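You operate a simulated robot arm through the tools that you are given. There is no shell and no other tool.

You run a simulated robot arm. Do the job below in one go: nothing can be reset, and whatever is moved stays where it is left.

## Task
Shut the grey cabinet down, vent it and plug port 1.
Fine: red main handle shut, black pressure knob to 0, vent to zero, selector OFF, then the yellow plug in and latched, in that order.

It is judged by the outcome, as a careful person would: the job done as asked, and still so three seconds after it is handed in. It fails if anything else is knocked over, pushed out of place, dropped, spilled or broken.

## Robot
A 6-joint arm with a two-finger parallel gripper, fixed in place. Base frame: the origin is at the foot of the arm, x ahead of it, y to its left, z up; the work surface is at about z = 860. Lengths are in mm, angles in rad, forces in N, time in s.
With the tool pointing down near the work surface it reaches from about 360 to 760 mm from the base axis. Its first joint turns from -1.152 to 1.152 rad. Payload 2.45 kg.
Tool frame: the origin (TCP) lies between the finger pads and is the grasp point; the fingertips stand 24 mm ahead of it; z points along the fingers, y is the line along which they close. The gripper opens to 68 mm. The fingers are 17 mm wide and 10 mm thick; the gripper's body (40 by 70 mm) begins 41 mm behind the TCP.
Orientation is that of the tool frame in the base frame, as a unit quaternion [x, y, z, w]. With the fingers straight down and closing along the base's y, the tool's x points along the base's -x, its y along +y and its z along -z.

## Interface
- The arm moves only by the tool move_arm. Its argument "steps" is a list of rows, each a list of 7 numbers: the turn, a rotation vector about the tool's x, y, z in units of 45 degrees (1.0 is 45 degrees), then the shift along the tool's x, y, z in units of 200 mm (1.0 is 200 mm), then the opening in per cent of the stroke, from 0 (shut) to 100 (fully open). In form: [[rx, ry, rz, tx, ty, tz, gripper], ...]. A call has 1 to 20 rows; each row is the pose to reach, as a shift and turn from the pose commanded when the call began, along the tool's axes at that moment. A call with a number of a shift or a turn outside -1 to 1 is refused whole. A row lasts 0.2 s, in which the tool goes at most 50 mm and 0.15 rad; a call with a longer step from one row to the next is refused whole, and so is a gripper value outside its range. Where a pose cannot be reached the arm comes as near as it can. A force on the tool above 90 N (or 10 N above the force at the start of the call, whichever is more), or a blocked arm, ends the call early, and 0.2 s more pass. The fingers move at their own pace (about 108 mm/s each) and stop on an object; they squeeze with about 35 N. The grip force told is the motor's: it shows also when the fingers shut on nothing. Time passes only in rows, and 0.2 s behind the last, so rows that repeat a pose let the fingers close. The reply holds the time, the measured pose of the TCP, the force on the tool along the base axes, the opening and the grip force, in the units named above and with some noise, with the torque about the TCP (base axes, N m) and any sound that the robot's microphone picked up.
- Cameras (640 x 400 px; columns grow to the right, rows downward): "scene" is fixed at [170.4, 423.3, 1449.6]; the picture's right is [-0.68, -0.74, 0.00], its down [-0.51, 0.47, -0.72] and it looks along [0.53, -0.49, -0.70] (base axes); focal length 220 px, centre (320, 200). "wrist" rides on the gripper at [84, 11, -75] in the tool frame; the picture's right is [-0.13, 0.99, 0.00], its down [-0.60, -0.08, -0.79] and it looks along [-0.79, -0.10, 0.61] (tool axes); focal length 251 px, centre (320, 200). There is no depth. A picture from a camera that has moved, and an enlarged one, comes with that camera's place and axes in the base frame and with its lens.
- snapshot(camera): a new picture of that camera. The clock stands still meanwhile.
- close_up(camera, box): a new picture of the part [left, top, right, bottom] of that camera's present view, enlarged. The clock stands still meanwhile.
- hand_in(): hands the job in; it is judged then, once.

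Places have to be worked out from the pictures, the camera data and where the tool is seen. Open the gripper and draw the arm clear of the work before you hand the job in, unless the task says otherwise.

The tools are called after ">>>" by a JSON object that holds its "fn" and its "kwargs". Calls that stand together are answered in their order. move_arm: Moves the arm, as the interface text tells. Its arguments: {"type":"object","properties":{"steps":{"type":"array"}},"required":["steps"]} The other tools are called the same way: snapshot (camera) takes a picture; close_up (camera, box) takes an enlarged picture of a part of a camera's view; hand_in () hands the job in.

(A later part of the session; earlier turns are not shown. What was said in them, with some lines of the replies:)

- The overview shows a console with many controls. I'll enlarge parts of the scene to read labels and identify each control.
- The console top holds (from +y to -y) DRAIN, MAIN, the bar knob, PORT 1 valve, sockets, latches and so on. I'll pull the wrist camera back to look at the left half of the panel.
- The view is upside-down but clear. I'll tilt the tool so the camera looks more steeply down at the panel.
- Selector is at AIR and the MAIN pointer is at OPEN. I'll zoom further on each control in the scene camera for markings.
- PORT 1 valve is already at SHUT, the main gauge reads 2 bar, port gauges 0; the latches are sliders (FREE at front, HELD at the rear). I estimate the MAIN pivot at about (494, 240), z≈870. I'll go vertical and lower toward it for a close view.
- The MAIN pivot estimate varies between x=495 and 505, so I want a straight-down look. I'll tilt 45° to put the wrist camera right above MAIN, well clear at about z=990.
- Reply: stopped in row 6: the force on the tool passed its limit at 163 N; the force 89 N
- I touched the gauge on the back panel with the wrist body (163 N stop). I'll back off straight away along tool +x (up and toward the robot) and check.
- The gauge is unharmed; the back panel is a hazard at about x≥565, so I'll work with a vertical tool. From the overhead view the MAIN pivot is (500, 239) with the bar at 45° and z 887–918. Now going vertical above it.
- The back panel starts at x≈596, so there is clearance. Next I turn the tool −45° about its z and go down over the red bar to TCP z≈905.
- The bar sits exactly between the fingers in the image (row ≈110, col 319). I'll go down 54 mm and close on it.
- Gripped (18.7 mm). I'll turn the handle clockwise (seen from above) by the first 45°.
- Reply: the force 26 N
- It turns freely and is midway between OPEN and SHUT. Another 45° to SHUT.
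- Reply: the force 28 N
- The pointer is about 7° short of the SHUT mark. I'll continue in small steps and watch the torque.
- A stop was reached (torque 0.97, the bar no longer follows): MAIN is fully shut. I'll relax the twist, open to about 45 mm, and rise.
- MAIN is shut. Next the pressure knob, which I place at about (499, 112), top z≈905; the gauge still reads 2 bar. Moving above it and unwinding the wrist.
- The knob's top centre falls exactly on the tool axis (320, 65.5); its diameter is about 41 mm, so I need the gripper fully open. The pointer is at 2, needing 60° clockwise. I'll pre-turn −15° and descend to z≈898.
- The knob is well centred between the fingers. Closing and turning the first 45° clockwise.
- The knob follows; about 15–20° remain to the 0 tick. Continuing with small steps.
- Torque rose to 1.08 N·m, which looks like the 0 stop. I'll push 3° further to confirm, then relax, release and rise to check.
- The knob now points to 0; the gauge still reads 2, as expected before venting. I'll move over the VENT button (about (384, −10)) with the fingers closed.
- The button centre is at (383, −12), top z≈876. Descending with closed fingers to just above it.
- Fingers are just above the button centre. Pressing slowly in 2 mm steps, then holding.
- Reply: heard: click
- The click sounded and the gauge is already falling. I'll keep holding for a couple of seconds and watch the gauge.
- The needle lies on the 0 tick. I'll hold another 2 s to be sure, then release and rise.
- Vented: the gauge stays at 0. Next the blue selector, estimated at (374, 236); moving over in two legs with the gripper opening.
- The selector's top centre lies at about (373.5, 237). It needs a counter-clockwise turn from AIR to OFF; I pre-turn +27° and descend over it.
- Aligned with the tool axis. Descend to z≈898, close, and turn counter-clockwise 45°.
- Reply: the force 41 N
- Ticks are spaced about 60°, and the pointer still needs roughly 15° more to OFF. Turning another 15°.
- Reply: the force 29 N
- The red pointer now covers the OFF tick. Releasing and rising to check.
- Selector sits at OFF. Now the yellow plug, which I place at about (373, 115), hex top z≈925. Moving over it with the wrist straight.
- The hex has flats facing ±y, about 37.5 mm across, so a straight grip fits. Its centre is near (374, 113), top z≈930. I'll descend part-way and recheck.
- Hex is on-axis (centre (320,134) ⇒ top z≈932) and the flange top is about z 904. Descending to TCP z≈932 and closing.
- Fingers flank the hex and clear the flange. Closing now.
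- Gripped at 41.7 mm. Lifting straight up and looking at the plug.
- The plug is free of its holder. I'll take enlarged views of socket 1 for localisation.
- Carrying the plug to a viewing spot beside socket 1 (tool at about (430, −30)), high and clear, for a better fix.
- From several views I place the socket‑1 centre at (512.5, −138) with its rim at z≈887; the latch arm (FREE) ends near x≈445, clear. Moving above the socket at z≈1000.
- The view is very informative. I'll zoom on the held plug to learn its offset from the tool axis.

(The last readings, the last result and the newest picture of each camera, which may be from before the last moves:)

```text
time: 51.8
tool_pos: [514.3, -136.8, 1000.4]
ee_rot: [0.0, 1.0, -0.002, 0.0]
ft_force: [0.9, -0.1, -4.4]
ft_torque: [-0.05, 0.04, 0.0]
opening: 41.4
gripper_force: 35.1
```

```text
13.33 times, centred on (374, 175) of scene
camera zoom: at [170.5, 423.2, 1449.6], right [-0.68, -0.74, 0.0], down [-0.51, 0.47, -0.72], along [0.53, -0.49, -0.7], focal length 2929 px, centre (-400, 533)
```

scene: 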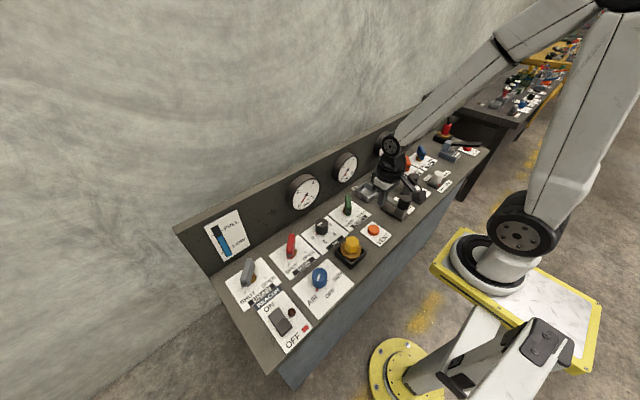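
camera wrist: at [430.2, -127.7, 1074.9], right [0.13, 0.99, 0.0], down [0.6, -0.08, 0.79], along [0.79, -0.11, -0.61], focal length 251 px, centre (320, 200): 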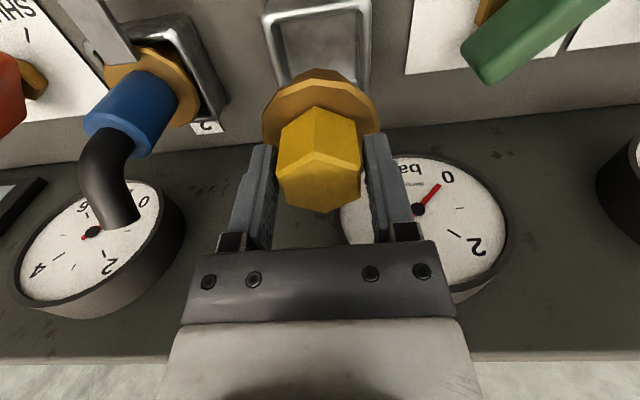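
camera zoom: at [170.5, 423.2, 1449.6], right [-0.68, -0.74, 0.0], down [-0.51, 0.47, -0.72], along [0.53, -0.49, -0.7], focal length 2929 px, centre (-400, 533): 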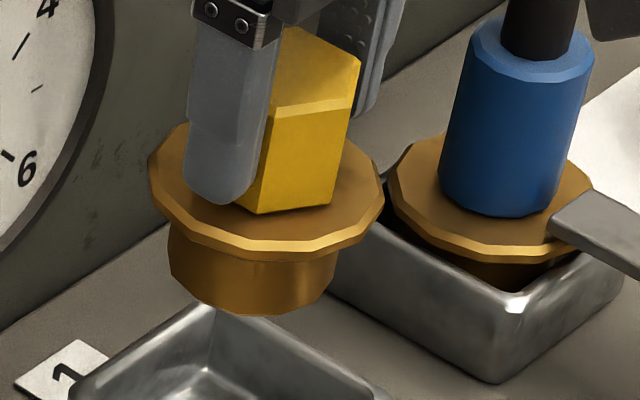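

Plug appears slightly too far in +x/+y relative to the socket (by a few mm). I'll shift (−3, −1.5) and lower to just above the rim, where parallax disappears, and look again.

>>> {"fn": "move_arm", "kwargs": {"steps": [[0, 0, 0, 0.015, -0.0075, 0.06, 0], [0, 0, 0, 0.015, -0.0075, 0.13, 0], [0, 0, 0, 0.015, -0.0075, 0.2, 0], [0, 0, 0, 0.015, -0.0075, 0.235, 0], [0, 0, 0, 0.015, -0.0075, 0.235, 0]]}}

>>> {"fn": "snapshot", "kwargs": {"camera": "wrist"}}

>>> {"fn": "close_up", "kwargs": {"camera": "wrist", "box": [240, 20, 400, 120]}}

>>> {"fn": "close_up", "kwargs": {"camera": "scene", "box": [346, 170, 394, 200]}}

```text
time: 53.0
tool_pos: [510.6, -138.8, 951.9]
ee_rot: [0.0, 1.0, -0.004, -0.001]
ft_force: [-0.7, -0.5, -3.3]
ft_torque: [0.0, 0.01, 0.0]
opening: 41.5
gripper_force: 34.9
```

```text
taken
camera wrist: at [427.0, -128.0, 1027.2], right [0.13, 0.99, 0.0], down [0.6, -0.08, 0.79], along [0.79, -0.11, -0.61], focal length 251 px, centre (320, 200)
```

wrist: 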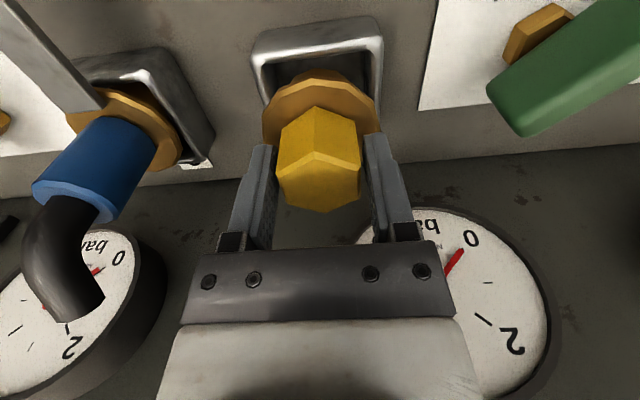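

```text
4.00 times, centred on (320, 70) of wrist
camera zoom: at [427.0, -128.0, 1027.2], right [0.13, 0.99, 0.0], down [0.6, -0.08, 0.79], along [0.79, -0.11, -0.61], focal length 1006 px, centre (320, 720)
```

zoom: 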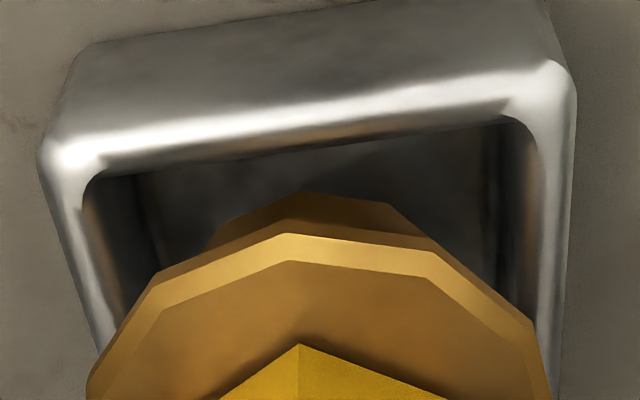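

```text
13.33 times, centred on (370, 185) of scene
camera zoom: at [170.5, 423.2, 1449.6], right [-0.68, -0.74, 0.0], down [-0.51, 0.47, -0.72], along [0.53, -0.49, -0.7], focal length 2929 px, centre (-347, 400)
```

zoom: 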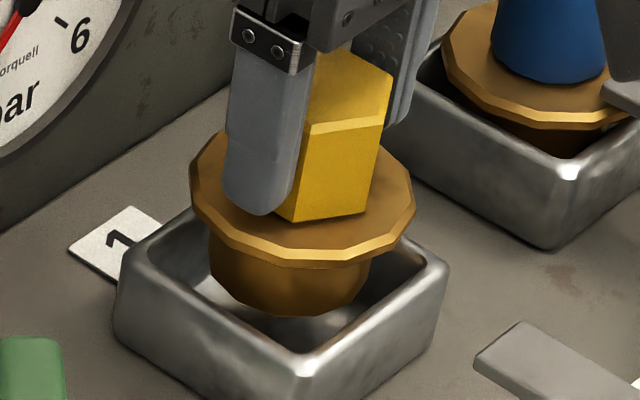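

The stub (~44 mm) is centred over the ~52 mm opening in both views to within about 2 mm. Lowering gently in small steps.

>>> {"fn": "move_arm", "kwargs": {"steps": [[0, 0, 0, 0, 0, 0.015, 0], [0, 0, 0, 0, 0, 0.03, 0], [0, 0, 0, 0, 0, 0.045, 0], [0, 0, 0, 0, 0, 0.06, 0], [0, 0, 0, 0, 0, 0.075, 0], [0, 0, 0, 0, 0, 0.085, 0], [0, 0, 0, 0, 0, 0.085, 0]]}}

>>> {"fn": "close_up", "kwargs": {"camera": "wrist", "box": [220, 0, 420, 125]}}

>>> {"fn": "close_up", "kwargs": {"camera": "scene", "box": [346, 170, 394, 200]}}

```text
time: 54.6
tool_pos: [510.3, -138.1, 936.0]
ee_rot: [0.0, 1.0, -0.003, 0.0]
ft_force: [-0.1, -0.1, -3.4]
ft_torque: [0.0, 0.02, 0.0]
opening: 41.1
gripper_force: 34.8
```

```text
3.20 times, centred on (320, 62) of wrist
camera zoom: at [427.1, -127.8, 1010.3], right [0.13, 0.99, 0.0], down [0.6, -0.08, 0.79], along [0.79, -0.11, -0.61], focal length 805 px, centre (320, 640)
```

zoom: 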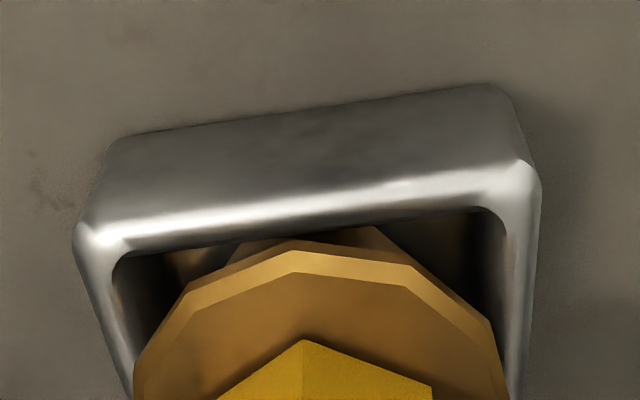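

```text
13.33 times, centred on (370, 185) of scene
camera zoom: at [170.5, 423.2, 1449.6], right [-0.68, -0.74, 0.0], down [-0.51, 0.47, -0.72], along [0.53, -0.49, -0.7], focal length 2929 px, centre (-347, 400)
```

zoom: 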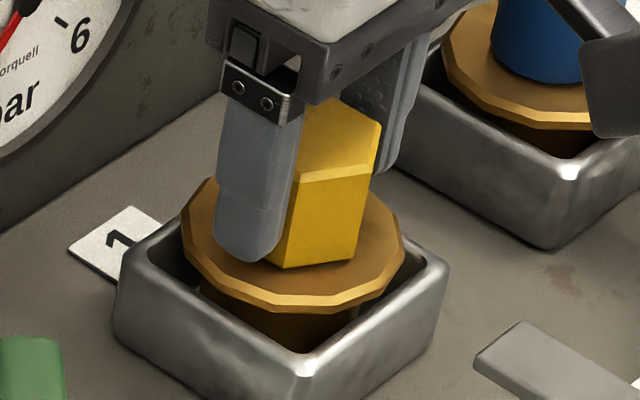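

No contact yet; stub is inside. Continuing down until the flange seats.

>>> {"fn": "move_arm", "kwargs": {"steps": [[0, 0, 0, 0, 0, 0.01, 0], [0, 0, 0, 0, 0, 0.02, 0], [0, 0, 0, 0, 0, 0.03, 0], [0, 0, 0, 0, 0, 0.03, 0]]}}

>>> {"fn": "close_up", "kwargs": {"camera": "scene", "box": [346, 170, 394, 200]}}

>>> {"fn": "close_up", "kwargs": {"camera": "wrist", "box": [220, 0, 420, 125]}}

```text
time: 55.6
tool_pos: [511.6, -137.8, 931.9]
ee_rot: [0.0, 1.0, -0.002, 0.002]
ft_force: [-5.8, 0.2, 28.1]
ft_torque: [0.45, -0.07, -0.02]
opening: 41.8
gripper_force: 35.2
```

```text
13.33 times, centred on (370, 185) of scene
camera zoom: at [169.8, 423.4, 1449.6], right [-0.68, -0.74, 0.0], down [-0.51, 0.47, -0.72], along [0.53, -0.49, -0.7], focal length 2929 px, centre (-347, 400)
```

zoom: 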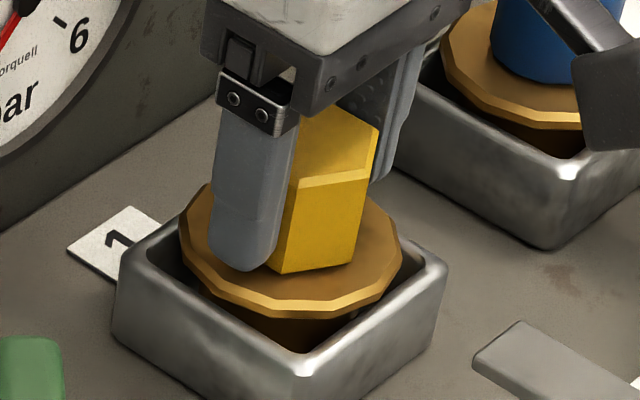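

```text
3.20 times, centred on (320, 62) of wrist
camera zoom: at [427.6, -128.0, 1005.7], right [0.13, 0.99, -0.01], down [0.6, -0.07, 0.8], along [0.79, -0.11, -0.61], focal length 805 px, centre (320, 640)
```

zoom: 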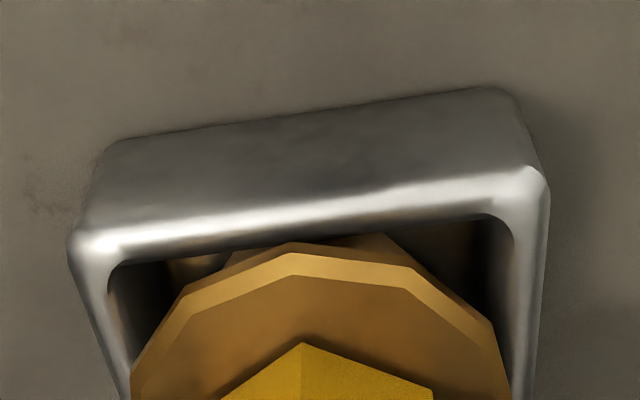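

Contact at TCP z≈932 with ~28 N — same seat height as in its holder, and the flange sits like the blue plug's. I'll relax the push, open the fingers and rise.

>>> {"fn": "move_arm", "kwargs": {"steps": [[0, 0, 0, 0, 0, 0, 0], [0, 0, 0, 0, 0, -0.008, 0], [0, 0, 0, 0, 0, -0.008, 50], [0, 0, 0, 0, 0, -0.008, 100], [0, 0, 0, 0, 0, -0.008, 100], [0, 0, 0, 0, 0, -0.1, 100], [0, 0, 0, 0, 0, -0.25, 100], [0, 0, 0, 0, 0, -0.4, 100]]}}

>>> {"fn": "snapshot", "kwargs": {"camera": "wrist"}}

>>> {"fn": "close_up", "kwargs": {"camera": "scene", "box": [346, 165, 426, 215]}}

```text
time: 57.4
tool_pos: [509.9, -136.1, 1011.7]
ee_rot: [0.0, 1.0, -0.002, 0.0]
ft_force: [-0.4, 0.2, 0.1]
ft_torque: [0.02, 0.02, -0.02]
opening: 68.3
gripper_force: 0.0
```

```text
taken
camera wrist: at [426.3, -126.2, 1086.1], right [0.13, 0.99, 0.0], down [0.6, -0.08, 0.79], along [0.79, -0.11, -0.61], focal length 251 px, centre (320, 200)
```

wrist: 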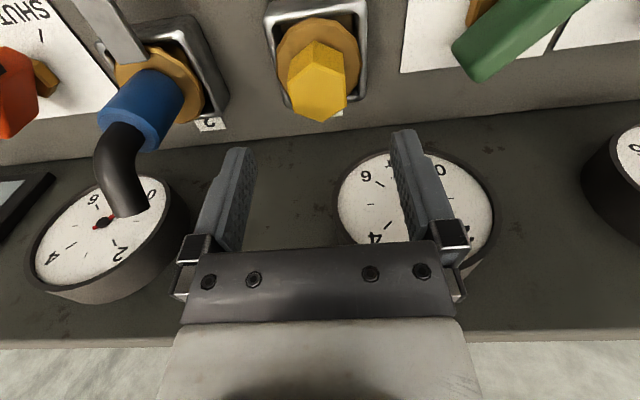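

```text
8.00 times, centred on (386, 190) of scene
camera zoom: at [170.4, 423.3, 1449.6], right [-0.68, -0.74, 0.0], down [-0.51, 0.47, -0.72], along [0.53, -0.49, -0.7], focal length 1757 px, centre (-208, 280)
```

zoom: 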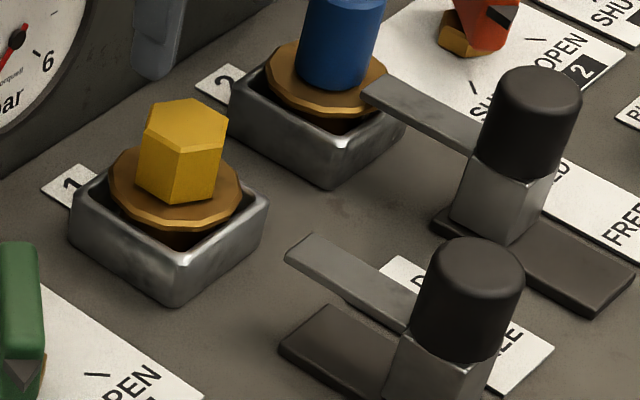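

The plug is seated just like the blue one. Now the port‑1 latch: its black grip is near (370, −147), to be slid toward +x (HELD). Moving above it to look.

>>> {"fn": "move_arm", "kwargs": {"steps": [[0, 0, 0, 0.17, -0.014, -0.08, 100], [0, 0, 0, 0.34, -0.028, -0.14, 100], [0, 0, 0, 0.51, -0.042, -0.14, 100], [0, 0, 0, 0.69, -0.055, -0.14, 100], [0, 0, 0, 0.69, -0.055, -0.14, 100]]}}

>>> {"fn": "snapshot", "kwargs": {"camera": "wrist"}}

>>> {"fn": "close_up", "kwargs": {"camera": "wrist", "box": [200, 0, 440, 150]}}

>>> {"fn": "close_up", "kwargs": {"camera": "scene", "box": [356, 155, 452, 215]}}

```text
time: 58.6
tool_pos: [371.5, -149.1, 1039.2]
ee_rot: [0.0, 1.0, -0.002, 0.0]
ft_force: [0.6, -0.7, -0.3]
ft_torque: [-0.01, 0.0, -0.02]
opening: 67.9
gripper_force: 0.0
```

```text
taken
camera wrist: at [289.2, -138.5, 1113.0], right [0.13, 0.99, 0.0], down [0.6, -0.08, 0.79], along [0.79, -0.11, -0.61], focal length 251 px, centre (320, 200)
```

wrist: 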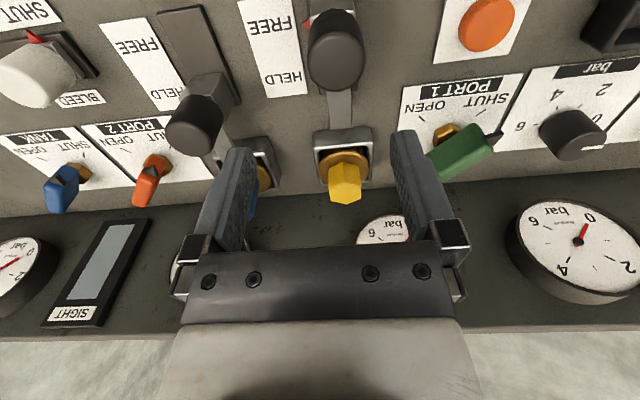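

```text
2.67 times, centred on (320, 75) of wrist
camera zoom: at [289.2, -138.5, 1113.0], right [0.13, 0.99, 0.0], down [0.6, -0.08, 0.79], along [0.79, -0.11, -0.61], focal length 670 px, centre (320, 533)
```

zoom: 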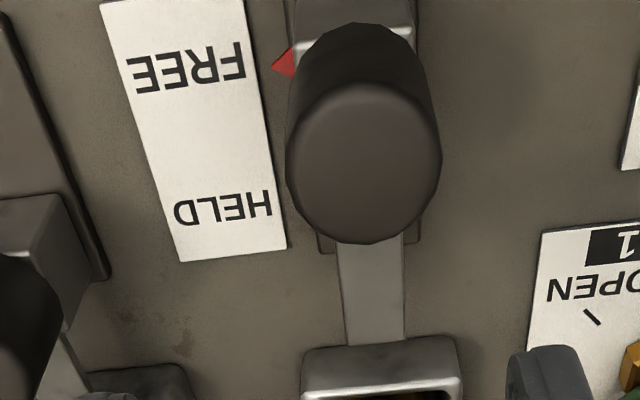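

```text
6.67 times, centred on (404, 185) of scene
camera zoom: at [170.4, 423.3, 1449.6], right [-0.68, -0.74, 0.0], down [-0.51, 0.47, -0.72], along [0.53, -0.49, -0.7], focal length 1464 px, centre (-240, 300)
```

zoom: 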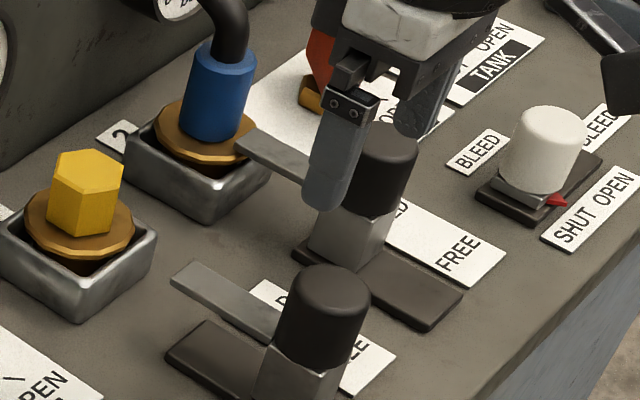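

The grip's centre is at about (364, −138), top z≈945, pointer at FREE. Aligning and descending part way.

>>> {"fn": "move_arm", "kwargs": {"steps": [[0, 0, 0, 0.02, 0.027, 0.05, 100], [0, 0, 0, 0.0375, 0.055, 0.15, 100], [0, 0, 0, 0.0375, 0.055, 0.25, 100], [0, 0, 0, 0.0375, 0.055, 0.3, 100], [0, 0, 0, 0.0375, 0.055, 0.3, 100]]}}

>>> {"fn": "snapshot", "kwargs": {"camera": "wrist"}}

>>> {"fn": "close_up", "kwargs": {"camera": "scene", "box": [356, 155, 452, 215]}}

```text
time: 59.8
tool_pos: [366.1, -137.0, 978.3]
ee_rot: [0.0, 1.0, -0.002, 0.0]
ft_force: [-0.6, 0.0, 0.1]
ft_torque: [0.01, -0.02, 0.0]
opening: 68.1
gripper_force: 0.1
```

```text
taken
camera wrist: at [281.6, -127.4, 1052.9], right [0.13, 0.99, 0.0], down [0.6, -0.08, 0.79], along [0.79, -0.11, -0.61], focal length 251 px, centre (320, 200)
```

wrist: 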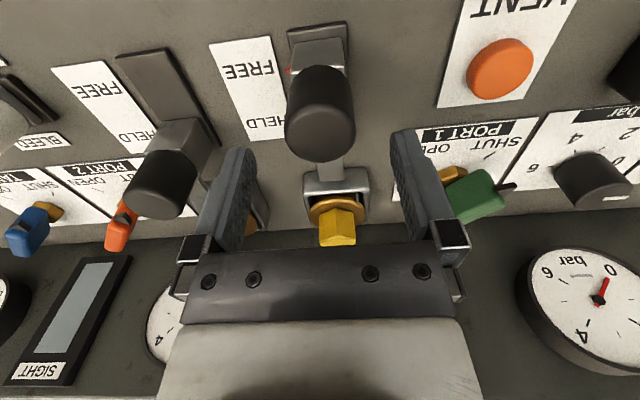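

```text
6.67 times, centred on (404, 185) of scene
camera zoom: at [170.4, 423.3, 1449.6], right [-0.68, -0.74, 0.0], down [-0.51, 0.47, -0.72], along [0.53, -0.49, -0.7], focal length 1464 px, centre (-240, 300)
```

zoom: 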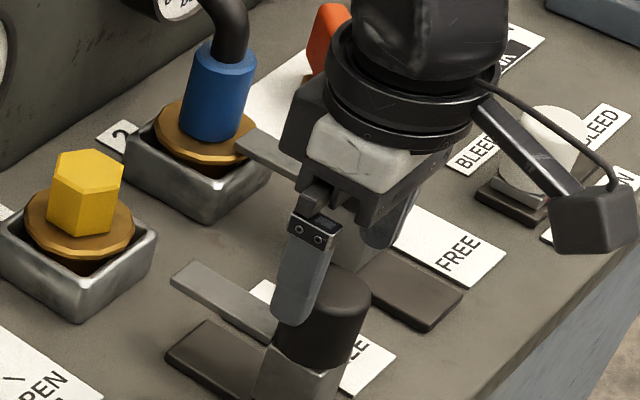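

On-axis now (grip top at about z 940). Descending to TCP z≈933 and closing.

>>> {"fn": "move_arm", "kwargs": {"steps": [[0, 0, 0, 0, 0, 0.08, 100], [0, 0, 0, 0, 0, 0.16, 100], [0, 0, 0, 0, 0, 0.225, 100], [0, 0, 0, 0, 0, 0.225, 100], [0, 0, 0, 0, 0, 0.225, 0], [0, 0, 0, 0, 0, 0.225, 0], [0, 0, 0, 0, 0, 0.225, 0]]}}

>>> {"fn": "snapshot", "kwargs": {"camera": "wrist"}}

>>> {"fn": "close_up", "kwargs": {"camera": "scene", "box": [356, 155, 452, 215]}}

```text
time: 61.4
tool_pos: [362.7, -137.3, 933.5]
ee_rot: [0.0, 1.0, -0.002, 0.0]
ft_force: [5.1, 11.9, -3.8]
ft_torque: [1.29, -0.85, -0.11]
opening: 38.1
gripper_force: 44.7
```

```text
taken
camera wrist: at [280.8, -127.3, 1007.4], right [0.13, 0.99, 0.0], down [0.6, -0.08, 0.79], along [0.79, -0.11, -0.61], focal length 251 px, centre (320, 200)
```

wrist: 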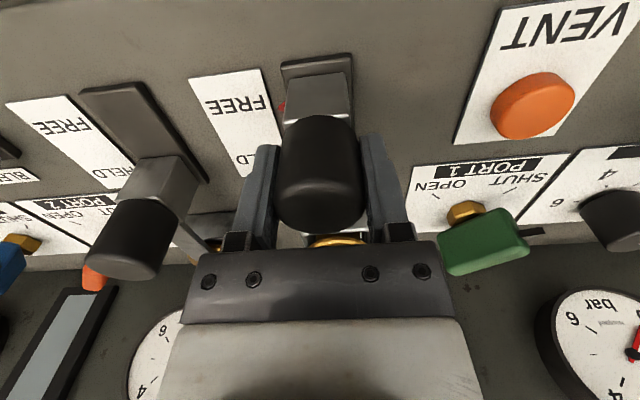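

```text
6.67 times, centred on (404, 185) of scene
camera zoom: at [170.6, 423.6, 1449.5], right [-0.68, -0.74, 0.0], down [-0.51, 0.47, -0.72], along [0.53, -0.49, -0.7], focal length 1464 px, centre (-240, 300)
```

zoom: 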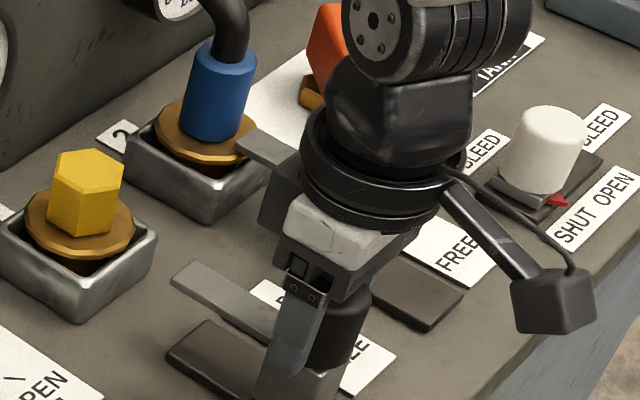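

Gripped. Sliding toward +x (HELD) gently, first 30 mm.

>>> {"fn": "move_arm", "kwargs": {"steps": [[0, 0, 0, -0.025, 0, 0, 0], [0, 0, 0, -0.05, 0, 0, 0], [0, 0, 0, -0.075, 0, 0, 0], [0, 0, 0, -0.1, 0, 0, 0], [0, 0, 0, -0.125, 0, 0, 0], [0, 0, 0, -0.15, 0, 0, 0], [0, 0, 0, -0.15, 0, 0, 0]]}}

>>> {"fn": "close_up", "kwargs": {"camera": "scene", "box": [346, 155, 442, 215]}}

>>> {"fn": "snapshot", "kwargs": {"camera": "wrist"}}

```text
time: 63.0
tool_pos: [394.7, -137.3, 934.2]
ee_rot: [0.0, 1.0, -0.001, -0.001]
ft_force: [-1.0, 9.0, -11.6]
ft_torque: [1.0, -0.18, 0.3]
opening: 37.8
gripper_force: 44.4
```

```text
6.67 times, centred on (394, 185) of scene
camera zoom: at [170.6, 423.5, 1449.5], right [-0.68, -0.74, 0.0], down [-0.51, 0.47, -0.72], along [0.53, -0.49, -0.7], focal length 1464 px, centre (-173, 300)
```

zoom: 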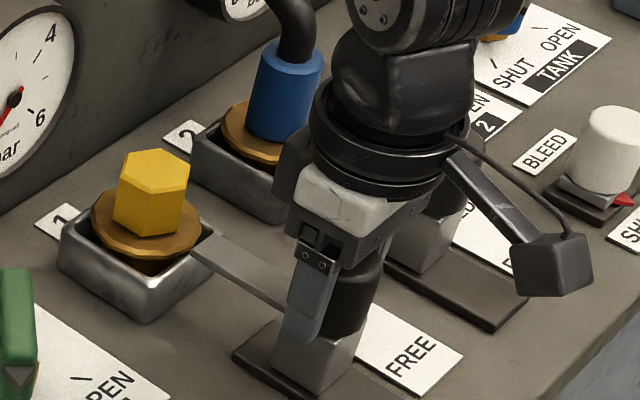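

```text
taken
camera wrist: at [311.8, -127.4, 1007.5], right [0.13, 0.99, 0.0], down [0.61, -0.08, 0.79], along [0.79, -0.11, -0.61], focal length 251 px, centre (320, 200)
```

wrist: 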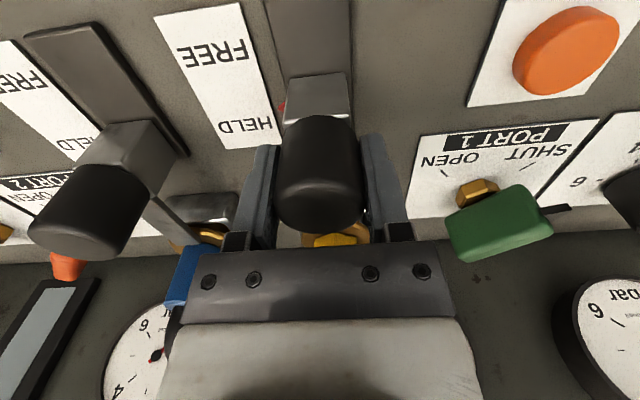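

It slides smoothly; the arm tip is reaching the flange. Continuing in 3 mm steps until the HELD stop.

>>> {"fn": "move_arm", "kwargs": {"steps": [[0, 0, 0, -0.015, 0, 0, 0], [0, 0, 0, -0.03, 0, 0, 0], [0, 0, 0, -0.045, 0, 0, 0], [0, 0, 0, -0.06, 0, 0, 0], [0, 0, 0, -0.075, 0, 0, 0]]}}

>>> {"fn": "close_up", "kwargs": {"camera": "scene", "box": [346, 155, 442, 215]}}

>>> {"fn": "snapshot", "kwargs": {"camera": "wrist"}}

```text
time: 64.2
tool_pos: [408.8, -136.8, 932.9]
ee_rot: [0.001, 1.0, -0.001, -0.002]
ft_force: [-0.9, 3.9, -34.7]
ft_torque: [1.03, -0.39, -0.11]
opening: 38.0
gripper_force: 44.7
```

```text
6.67 times, centred on (394, 185) of scene
camera zoom: at [170.9, 423.2, 1449.5], right [-0.68, -0.74, 0.0], down [-0.51, 0.47, -0.72], along [0.53, -0.49, -0.7], focal length 1464 px, centre (-173, 300)
```

zoom: 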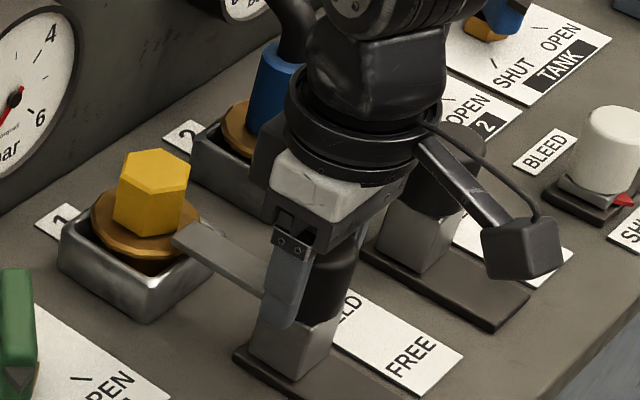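

```text
taken
camera wrist: at [326.0, -127.3, 1007.8], right [0.13, 0.99, 0.0], down [0.61, -0.08, 0.79], along [0.78, -0.11, -0.61], focal length 251 px, centre (320, 200)
```

wrist: 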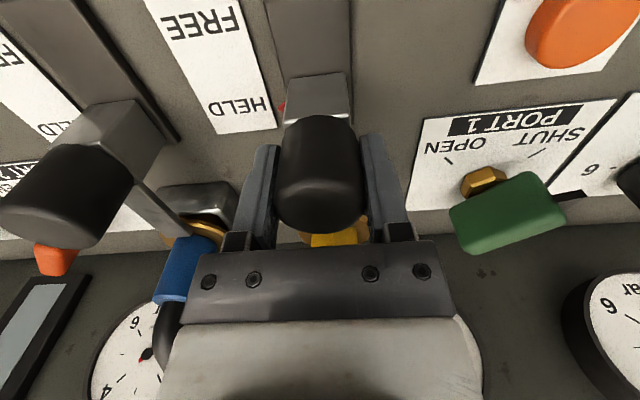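

The red pointer now lines up with HELD and the arm overlaps the flange. I'll push a few mm more to confirm the end stop.

>>> {"fn": "move_arm", "kwargs": {"steps": [[0, 0, 0, -0.01, 0, 0, 0], [0, 0, 0, -0.02, 0, 0, 0], [0, 0, 0, -0.03, 0, 0, 0], [0, 0, 0, -0.03, 0, 0, 0]]}}

>>> {"fn": "close_up", "kwargs": {"camera": "scene", "box": [346, 155, 442, 215]}}

```text
time: 65.2
tool_pos: [412.7, -136.7, 932.7]
ee_rot: [0.001, 1.0, -0.001, -0.005]
ft_force: [-36.0, -24.8, 6.7]
ft_torque: [1.32, 0.18, -0.09]
opening: 38.1
gripper_force: 44.8
```

```text
6.67 times, centred on (394, 185) of scene
camera zoom: at [169.4, 422.6, 1449.9], right [-0.68, -0.74, 0.0], down [-0.51, 0.47, -0.72], along [0.53, -0.48, -0.7], focal length 1464 px, centre (-173, 300)
```

zoom: 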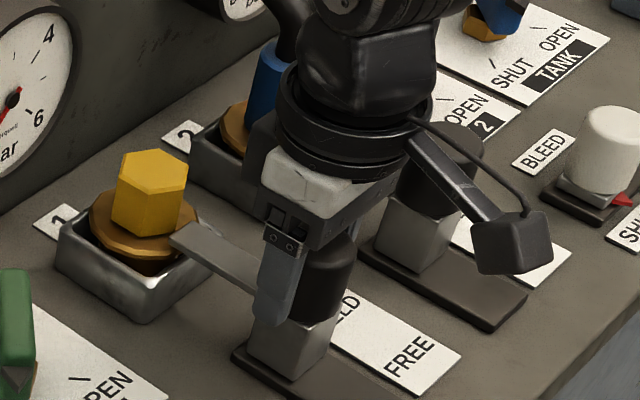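

End stop reached (−36 N). Relaxing 2 mm, opening, and rising clear.

>>> {"fn": "move_arm", "kwargs": {"steps": [[0, 0, 0, 0.007, 0, 0, 0], [0, 0, 0, 0.007, 0, 0, 60], [0, 0, 0, 0.007, 0, 0, 100], [0, 0, 0, 0.007, 0, 0, 100], [0, 0, 0, 0.007, 0, -0.1, 100], [0, 0, 0, 0.007, 0, -0.25, 100], [0, 0, 0, 0.007, 0, -0.45, 100], [0, 0, 0, 0.007, 0, -0.65, 100]]}}

>>> {"fn": "snapshot", "kwargs": {"camera": "wrist"}}

>>> {"fn": "close_up", "kwargs": {"camera": "scene", "box": [346, 155, 442, 215]}}

```text
time: 67.0
tool_pos: [416.3, -136.7, 1064.0]
ee_rot: [0.0, 1.0, -0.002, 0.0]
ft_force: [0.1, -0.6, 0.6]
ft_torque: [-0.01, -0.01, -0.02]
opening: 68.1
gripper_force: 0.1
```

```text
taken
camera wrist: at [331.9, -126.2, 1138.2], right [0.13, 0.99, 0.0], down [0.6, -0.08, 0.79], along [0.79, -0.11, -0.61], focal length 251 px, centre (320, 200)
```

wrist: 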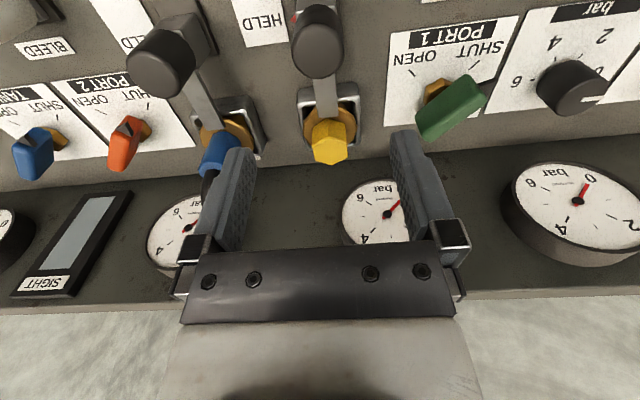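

```text
6.67 times, centred on (394, 185) of scene
camera zoom: at [170.4, 423.3, 1449.6], right [-0.68, -0.74, 0.0], down [-0.51, 0.47, -0.72], along [0.53, -0.49, -0.7], focal length 1464 px, centre (-173, 300)
```

zoom: 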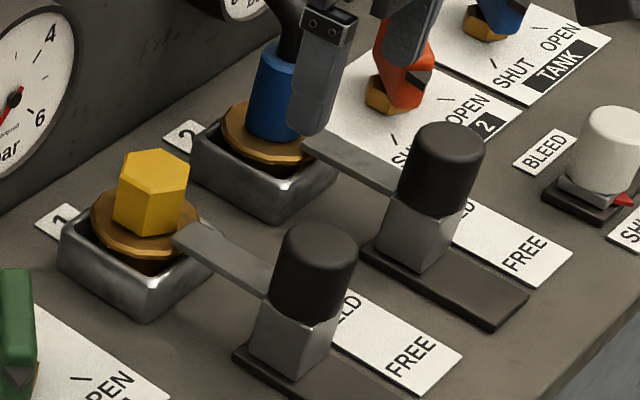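

Latch 1 now matches latch 2. I'll draw the arm up and back, then inspect everything.

>>> {"fn": "move_arm", "kwargs": {"steps": [[0, 0, 0, 0, 0, -0.2, 100], [0, 0, 0, 0, 0, -0.4, 100], [0, 0, 0, 0, 0.1, -0.6, 100], [0, 0, 0, 0, 0.2, -0.8, 100], [0, 0, 0, 0, 0.3, -1.0, 100]]}}

>>> {"fn": "snapshot", "kwargs": {"camera": "scene"}}

>>> {"fn": "close_up", "kwargs": {"camera": "scene", "box": [230, 170, 358, 250]}}

>>> {"fn": "close_up", "kwargs": {"camera": "scene", "box": [260, 220, 388, 300]}}

>>> {"fn": "close_up", "kwargs": {"camera": "scene", "box": [330, 120, 458, 200]}}

```text
time: 68.2
tool_pos: [414.4, -73.3, 1263.5]
ee_rot: [0.0, 1.0, -0.002, -0.001]
ft_force: [0.1, 0.0, -0.7]
ft_torque: [0.01, -0.02, 0.02]
opening: 67.9
gripper_force: 0.1
```

```text
taken
```

scene: 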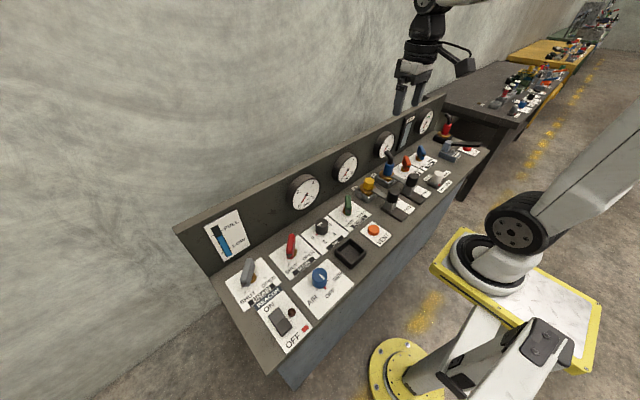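

```text
5.00 times, centred on (294, 210) of scene
camera zoom: at [170.4, 423.3, 1449.6], right [-0.68, -0.74, 0.0], down [-0.51, 0.47, -0.72], along [0.53, -0.49, -0.7], focal length 1098 px, centre (450, 150)
```

zoom: 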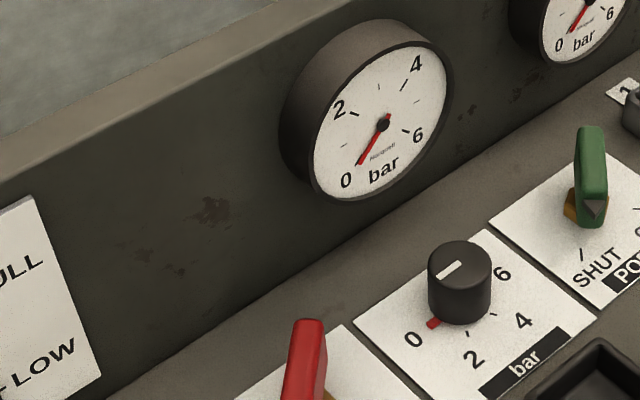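

```text
5.00 times, centred on (324, 260) of scene
camera zoom: at [170.4, 423.3, 1449.6], right [-0.68, -0.74, 0.0], down [-0.51, 0.47, -0.72], along [0.53, -0.49, -0.7], focal length 1098 px, centre (300, -100)
```

zoom: 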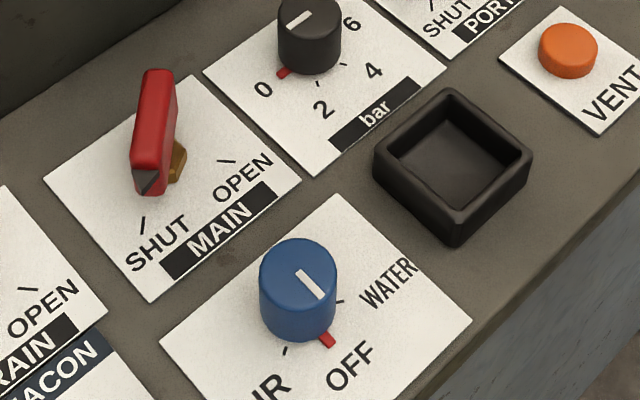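

```text
5.00 times, centred on (394, 160) of scene
camera zoom: at [170.4, 423.3, 1449.6], right [-0.68, -0.74, 0.0], down [-0.51, 0.47, -0.72], along [0.53, -0.49, -0.7], focal length 1098 px, centre (-50, 400)
```

zoom: 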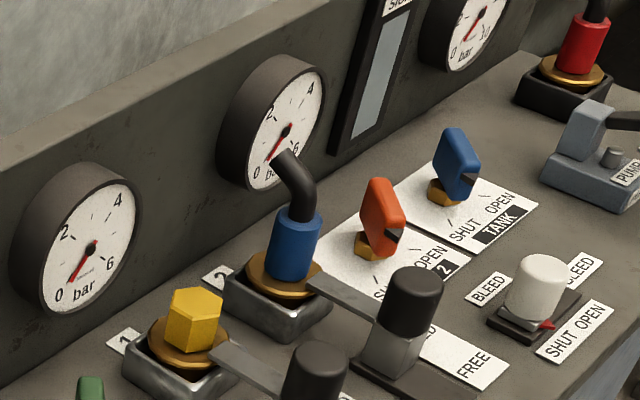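

All goals check out: MAIN is shut, the knob is at 0, the gauge reads zero, the selector is at OFF, and the yellow plug is seated and HELD. Nothing else has moved and the arm is clear with the gripper open, so I'm handing in.

>>> {"fn": "hand_in", "kwargs": {}}

```text
The job is handed in.
```

The grey cabinet is shut down and vented, and port 1 is plugged and latched. I did the steps in the order you gave and have handed the job in. No verdict on it has come back yet.

1. **Main handle:** the red handle is turned to its SHUT stop.
2. **Pressure knob:** the black knob is turned to its 0 stop.
3. **Vent:** I held the VENT button until the gauge dropped from 2 bar to 0. It still read 0 in the final pictures.
4. **Selector:** the blue knob is moved from AIR to OFF.
5. **Plug:** the yellow plug is seated in port 1 and its latch is pushed to the HELD stop, matching port 2.

While lining up the first move, the wrist bumped the back panel or a gauge, and the robot stopped itself at 163 N. I backed off straight away. The gauge looked undamaged and went on reading normally, and nothing else looked moved in the final pictures.

The gripper is open and the arm is clear of the cabinet.
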